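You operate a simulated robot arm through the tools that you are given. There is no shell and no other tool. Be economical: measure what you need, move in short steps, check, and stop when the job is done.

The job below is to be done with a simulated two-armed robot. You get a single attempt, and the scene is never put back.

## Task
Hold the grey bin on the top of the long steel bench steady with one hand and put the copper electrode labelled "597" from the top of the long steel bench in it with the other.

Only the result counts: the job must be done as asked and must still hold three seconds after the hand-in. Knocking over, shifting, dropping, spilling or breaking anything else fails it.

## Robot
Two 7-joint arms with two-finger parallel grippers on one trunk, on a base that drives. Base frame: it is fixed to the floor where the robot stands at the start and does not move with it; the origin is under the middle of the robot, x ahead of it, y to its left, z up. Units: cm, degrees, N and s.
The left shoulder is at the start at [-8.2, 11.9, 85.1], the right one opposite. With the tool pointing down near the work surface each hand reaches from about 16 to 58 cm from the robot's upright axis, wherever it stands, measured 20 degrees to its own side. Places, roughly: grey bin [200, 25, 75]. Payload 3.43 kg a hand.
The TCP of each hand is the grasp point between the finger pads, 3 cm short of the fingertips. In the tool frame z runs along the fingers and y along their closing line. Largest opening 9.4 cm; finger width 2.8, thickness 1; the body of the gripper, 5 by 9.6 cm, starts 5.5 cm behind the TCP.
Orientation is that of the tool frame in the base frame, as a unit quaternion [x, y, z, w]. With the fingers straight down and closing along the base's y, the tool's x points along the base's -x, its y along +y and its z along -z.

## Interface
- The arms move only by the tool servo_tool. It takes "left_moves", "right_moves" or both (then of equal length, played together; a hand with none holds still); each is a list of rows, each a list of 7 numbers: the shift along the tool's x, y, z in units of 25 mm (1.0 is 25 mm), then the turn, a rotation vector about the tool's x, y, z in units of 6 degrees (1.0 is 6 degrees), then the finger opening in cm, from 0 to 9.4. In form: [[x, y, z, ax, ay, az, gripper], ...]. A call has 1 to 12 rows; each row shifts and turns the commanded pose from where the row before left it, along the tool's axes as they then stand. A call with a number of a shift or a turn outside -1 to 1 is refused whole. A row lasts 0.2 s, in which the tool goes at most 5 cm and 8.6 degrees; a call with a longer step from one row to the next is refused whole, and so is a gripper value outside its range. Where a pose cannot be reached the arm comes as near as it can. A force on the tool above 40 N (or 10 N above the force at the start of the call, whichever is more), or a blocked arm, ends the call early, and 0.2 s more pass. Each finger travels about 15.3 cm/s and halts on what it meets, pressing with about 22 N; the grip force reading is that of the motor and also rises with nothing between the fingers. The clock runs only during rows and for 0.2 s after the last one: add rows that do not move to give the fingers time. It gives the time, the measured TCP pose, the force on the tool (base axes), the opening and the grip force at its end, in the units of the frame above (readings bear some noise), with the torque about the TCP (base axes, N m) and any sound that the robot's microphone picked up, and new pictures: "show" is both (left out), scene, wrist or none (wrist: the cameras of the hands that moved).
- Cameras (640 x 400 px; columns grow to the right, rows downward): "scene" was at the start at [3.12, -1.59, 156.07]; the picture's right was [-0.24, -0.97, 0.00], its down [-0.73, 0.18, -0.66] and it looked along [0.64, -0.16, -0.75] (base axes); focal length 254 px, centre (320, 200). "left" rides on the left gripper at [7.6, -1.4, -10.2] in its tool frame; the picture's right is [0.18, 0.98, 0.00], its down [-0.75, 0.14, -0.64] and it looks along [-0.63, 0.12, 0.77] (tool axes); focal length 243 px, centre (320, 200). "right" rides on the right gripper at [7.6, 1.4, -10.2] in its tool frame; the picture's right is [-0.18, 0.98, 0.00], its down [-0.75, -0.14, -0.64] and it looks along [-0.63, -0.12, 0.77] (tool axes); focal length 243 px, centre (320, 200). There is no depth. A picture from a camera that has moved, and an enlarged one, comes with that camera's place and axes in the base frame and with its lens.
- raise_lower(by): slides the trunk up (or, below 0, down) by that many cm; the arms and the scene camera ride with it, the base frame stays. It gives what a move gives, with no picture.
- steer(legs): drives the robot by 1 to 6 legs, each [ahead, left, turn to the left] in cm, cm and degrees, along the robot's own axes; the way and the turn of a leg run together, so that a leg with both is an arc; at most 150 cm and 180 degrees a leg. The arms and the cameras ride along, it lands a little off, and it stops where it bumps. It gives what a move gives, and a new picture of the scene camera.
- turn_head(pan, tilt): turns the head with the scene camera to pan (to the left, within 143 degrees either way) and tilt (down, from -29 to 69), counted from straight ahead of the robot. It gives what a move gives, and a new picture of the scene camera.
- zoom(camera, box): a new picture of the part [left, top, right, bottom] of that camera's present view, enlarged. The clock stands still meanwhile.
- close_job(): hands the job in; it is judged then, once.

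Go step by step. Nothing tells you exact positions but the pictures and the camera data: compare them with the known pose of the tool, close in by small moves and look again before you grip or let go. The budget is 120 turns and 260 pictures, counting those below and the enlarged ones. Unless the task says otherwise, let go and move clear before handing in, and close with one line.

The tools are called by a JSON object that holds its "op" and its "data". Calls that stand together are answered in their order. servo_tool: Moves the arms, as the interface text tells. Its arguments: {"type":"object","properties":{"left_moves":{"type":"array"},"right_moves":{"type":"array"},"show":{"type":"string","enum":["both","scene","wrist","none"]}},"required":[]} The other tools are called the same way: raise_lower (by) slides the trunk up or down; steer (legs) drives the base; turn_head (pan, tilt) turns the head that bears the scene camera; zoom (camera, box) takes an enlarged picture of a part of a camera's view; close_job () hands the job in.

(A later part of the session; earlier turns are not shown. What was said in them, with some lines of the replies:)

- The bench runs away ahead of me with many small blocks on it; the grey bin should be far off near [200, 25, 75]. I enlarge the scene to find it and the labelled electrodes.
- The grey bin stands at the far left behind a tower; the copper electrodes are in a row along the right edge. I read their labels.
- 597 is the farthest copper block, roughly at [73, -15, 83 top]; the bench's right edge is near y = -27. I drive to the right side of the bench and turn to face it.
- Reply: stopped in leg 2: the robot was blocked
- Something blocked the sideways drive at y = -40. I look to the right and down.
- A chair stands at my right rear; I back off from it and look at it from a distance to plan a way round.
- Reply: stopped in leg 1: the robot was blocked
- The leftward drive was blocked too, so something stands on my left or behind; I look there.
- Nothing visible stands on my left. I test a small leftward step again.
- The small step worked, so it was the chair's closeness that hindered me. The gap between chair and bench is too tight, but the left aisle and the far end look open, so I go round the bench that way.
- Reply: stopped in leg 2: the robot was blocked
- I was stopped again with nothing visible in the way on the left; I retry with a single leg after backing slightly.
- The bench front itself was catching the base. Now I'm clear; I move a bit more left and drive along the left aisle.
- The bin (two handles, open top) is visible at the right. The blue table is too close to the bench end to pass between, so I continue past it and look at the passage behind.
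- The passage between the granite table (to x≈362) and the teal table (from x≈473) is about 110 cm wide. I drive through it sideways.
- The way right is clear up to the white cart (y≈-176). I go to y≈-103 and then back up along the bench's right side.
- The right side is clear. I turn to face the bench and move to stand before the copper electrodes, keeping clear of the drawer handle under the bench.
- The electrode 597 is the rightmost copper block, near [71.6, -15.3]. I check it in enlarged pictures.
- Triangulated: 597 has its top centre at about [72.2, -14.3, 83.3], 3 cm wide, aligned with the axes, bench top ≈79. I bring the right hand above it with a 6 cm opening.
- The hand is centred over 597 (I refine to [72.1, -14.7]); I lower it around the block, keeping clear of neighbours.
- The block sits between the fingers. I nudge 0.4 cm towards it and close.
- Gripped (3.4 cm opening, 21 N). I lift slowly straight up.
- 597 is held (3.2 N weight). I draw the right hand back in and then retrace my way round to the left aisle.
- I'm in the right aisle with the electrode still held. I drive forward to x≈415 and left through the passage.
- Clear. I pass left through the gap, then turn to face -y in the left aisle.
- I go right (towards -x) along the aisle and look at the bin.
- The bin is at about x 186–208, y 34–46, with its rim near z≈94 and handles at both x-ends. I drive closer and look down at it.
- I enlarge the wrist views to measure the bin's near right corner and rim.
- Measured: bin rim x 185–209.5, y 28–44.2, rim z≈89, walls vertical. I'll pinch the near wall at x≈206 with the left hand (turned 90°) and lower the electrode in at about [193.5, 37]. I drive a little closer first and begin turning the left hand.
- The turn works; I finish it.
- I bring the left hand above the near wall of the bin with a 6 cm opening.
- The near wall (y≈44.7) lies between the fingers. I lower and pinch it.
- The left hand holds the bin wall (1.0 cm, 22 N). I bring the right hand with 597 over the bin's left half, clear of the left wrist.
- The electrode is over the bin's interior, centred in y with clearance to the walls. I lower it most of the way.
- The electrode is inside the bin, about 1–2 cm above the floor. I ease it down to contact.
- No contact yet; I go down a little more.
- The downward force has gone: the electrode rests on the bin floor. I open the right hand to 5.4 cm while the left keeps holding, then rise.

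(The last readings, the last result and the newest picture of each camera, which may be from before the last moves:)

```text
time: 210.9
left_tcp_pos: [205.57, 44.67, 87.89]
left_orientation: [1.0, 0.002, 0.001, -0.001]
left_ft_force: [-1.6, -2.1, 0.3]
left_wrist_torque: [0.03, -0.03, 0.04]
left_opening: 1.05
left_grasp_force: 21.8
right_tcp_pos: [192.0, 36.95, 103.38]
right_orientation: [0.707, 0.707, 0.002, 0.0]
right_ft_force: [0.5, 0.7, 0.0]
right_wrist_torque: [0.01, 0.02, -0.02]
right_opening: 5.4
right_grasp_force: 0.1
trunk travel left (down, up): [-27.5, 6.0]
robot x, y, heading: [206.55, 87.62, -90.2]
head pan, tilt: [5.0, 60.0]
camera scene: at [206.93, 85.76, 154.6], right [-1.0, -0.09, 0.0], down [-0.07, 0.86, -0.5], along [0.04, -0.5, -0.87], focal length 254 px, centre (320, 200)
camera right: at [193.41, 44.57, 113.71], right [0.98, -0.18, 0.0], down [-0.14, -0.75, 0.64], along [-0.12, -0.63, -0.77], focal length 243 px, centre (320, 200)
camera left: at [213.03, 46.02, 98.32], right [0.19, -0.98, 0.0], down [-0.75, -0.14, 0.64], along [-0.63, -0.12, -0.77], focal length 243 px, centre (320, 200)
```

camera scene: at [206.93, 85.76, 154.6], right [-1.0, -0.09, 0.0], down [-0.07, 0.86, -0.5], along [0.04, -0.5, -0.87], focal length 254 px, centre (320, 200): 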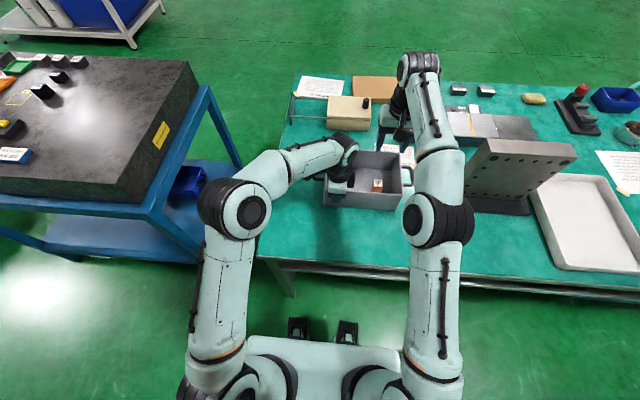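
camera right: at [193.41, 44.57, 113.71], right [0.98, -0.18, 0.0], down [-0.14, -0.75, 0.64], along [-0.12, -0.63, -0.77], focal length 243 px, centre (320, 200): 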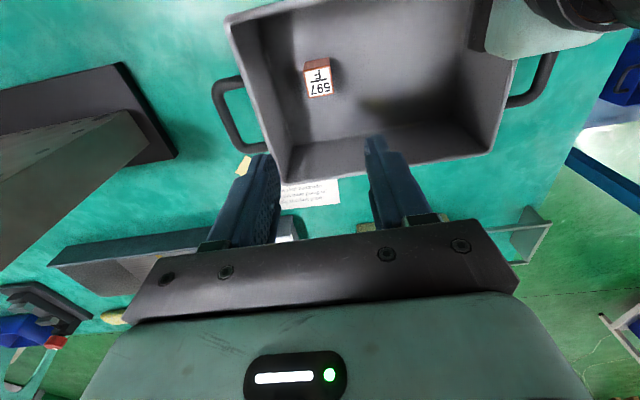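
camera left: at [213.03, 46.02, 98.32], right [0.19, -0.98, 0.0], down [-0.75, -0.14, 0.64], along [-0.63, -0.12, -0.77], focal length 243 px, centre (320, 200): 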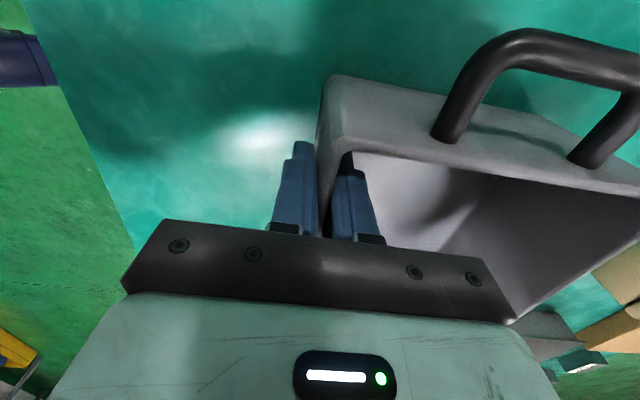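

597 stands upright in the bin. I retract the right hand, then open the left hand and raise it clear.

{"op": "servo_tool", "data": {"right_moves": [[0.8, 0, 0, 0, 0, 0, 5.4], [0.8, 0, 0, 0, 0, 0, 5.4], [0.8, 0, 0, 0, 0, 0, 5.4], [0.8, 0, 0, 0, 0, 0, 5.4], [0.8, 0, 0, 0, 0, 0, 5.4], [0.8, 0, 0, 0, 0, 0, 5.4], [0.8, 0, 0, 0, 0, 0, 5.4]], "show": "none"}}

{"op": "servo_tool", "data": {"left_moves": [[0, 0, 0, 0, 0, 0, 2], [0, 0, 0, 0, 0, 0, 3.5], [0, 0, 0, 0, 0, 0, 4], [0, 0, -0.4, 0, 0, 0, 4], [0, 0, -0.8, 0, 0, 0, 4], [0, 0, -1, 0, 0, 0, 4], [0, 0, -1, 0, 0, 0, 4], [0, 0, -1, 0, 0, 0, 4], [0, 0, -1, 0, 0, 0, 4], [0, 0, -1, 0, 0, 0, 4], [0, -1, 0, 0, 0, 0, 4], [0, -1, 0, 0, 0, 0, 4]], "show": "both"}}

```text
time: 212.5
left_tcp_pos: [205.48, 44.68, 88.02]
left_orientation: [1.0, 0.002, 0.001, 0.0]
left_ft_force: [-0.9, 0.5, -0.2]
left_wrist_torque: [-0.12, 0.09, 0.15]
left_opening: 1.05
left_grasp_force: 22.2
right_tcp_pos: [191.97, 50.98, 103.47]
right_orientation: [0.707, 0.707, 0.002, -0.001]
right_ft_force: [0.2, 0.5, -0.2]
right_wrist_torque: [0.01, -0.01, -0.01]
right_opening: 5.4
right_grasp_force: 0.1
trunk travel left (down, up): [-27.5, 6.0]
robot x, y, heading: [206.17, 87.72, -90.1]
head pan, tilt: [5.0, 60.0]
```

```text
time: 215.1
left_tcp_pos: [205.59, 49.65, 103.49]
left_orientation: [1.0, 0.002, 0.0, 0.001]
left_ft_force: [-0.3, -1.0, -0.8]
left_wrist_torque: [0.0, 0.02, 0.02]
left_opening: 4.01
left_grasp_force: 0.1
right_tcp_pos: [191.9, 51.08, 103.48]
right_orientation: [0.708, 0.706, 0.0, 0.0]
right_ft_force: [0.5, -0.2, 0.9]
right_wrist_torque: [0.01, 0.03, -0.02]
right_opening: 5.4
right_grasp_force: 0.0
trunk travel left (down, up): [-27.5, 6.0]
robot x, y, heading: [206.74, 87.72, -90.1]
head pan, tilt: [5.0, 60.0]
camera scene: at [206.95, 85.86, 154.6], right [-1.0, -0.09, 0.0], down [-0.07, 0.86, -0.5], along [0.04, -0.5, -0.87], focal length 254 px, centre (320, 200)
camera left: at [213.07, 51.03, 113.88], right [0.19, -0.98, 0.0], down [-0.75, -0.14, 0.64], along [-0.63, -0.12, -0.77], focal length 243 px, centre (320, 200)
```

scene: 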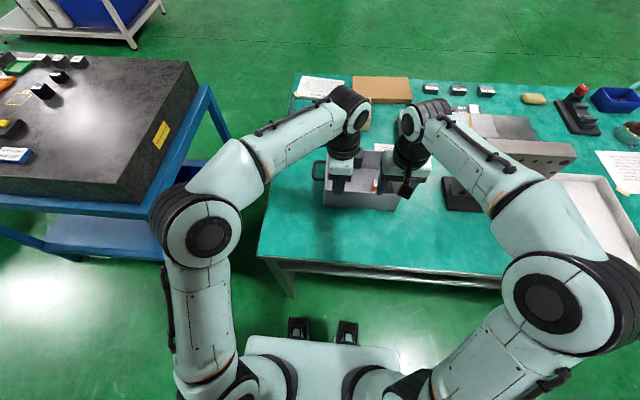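
left: 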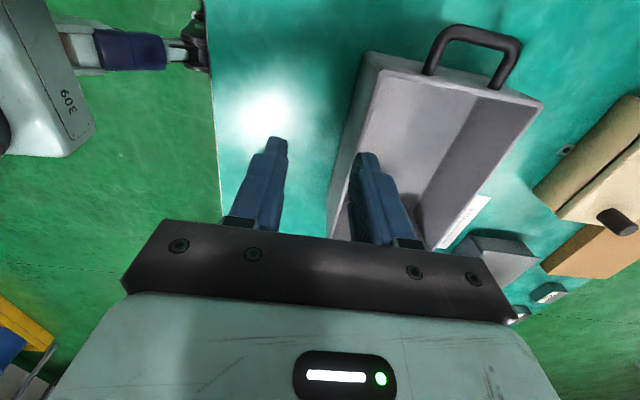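

Both hands are clear of the bin, which stands unmoved with electrode 597 inside, so I hand in.

{"op": "close_job", "data": {}}

```text
The job is handed in.
```

The copper electrode "597" is standing upright in the grey bin. The left hand held the bin by its near wall while the right hand lowered it in, and both hands were clear before I handed in. Early on, the base was stopped while driving beside a chair. The chair showed no movement in the pictures (to within about 2 cm).
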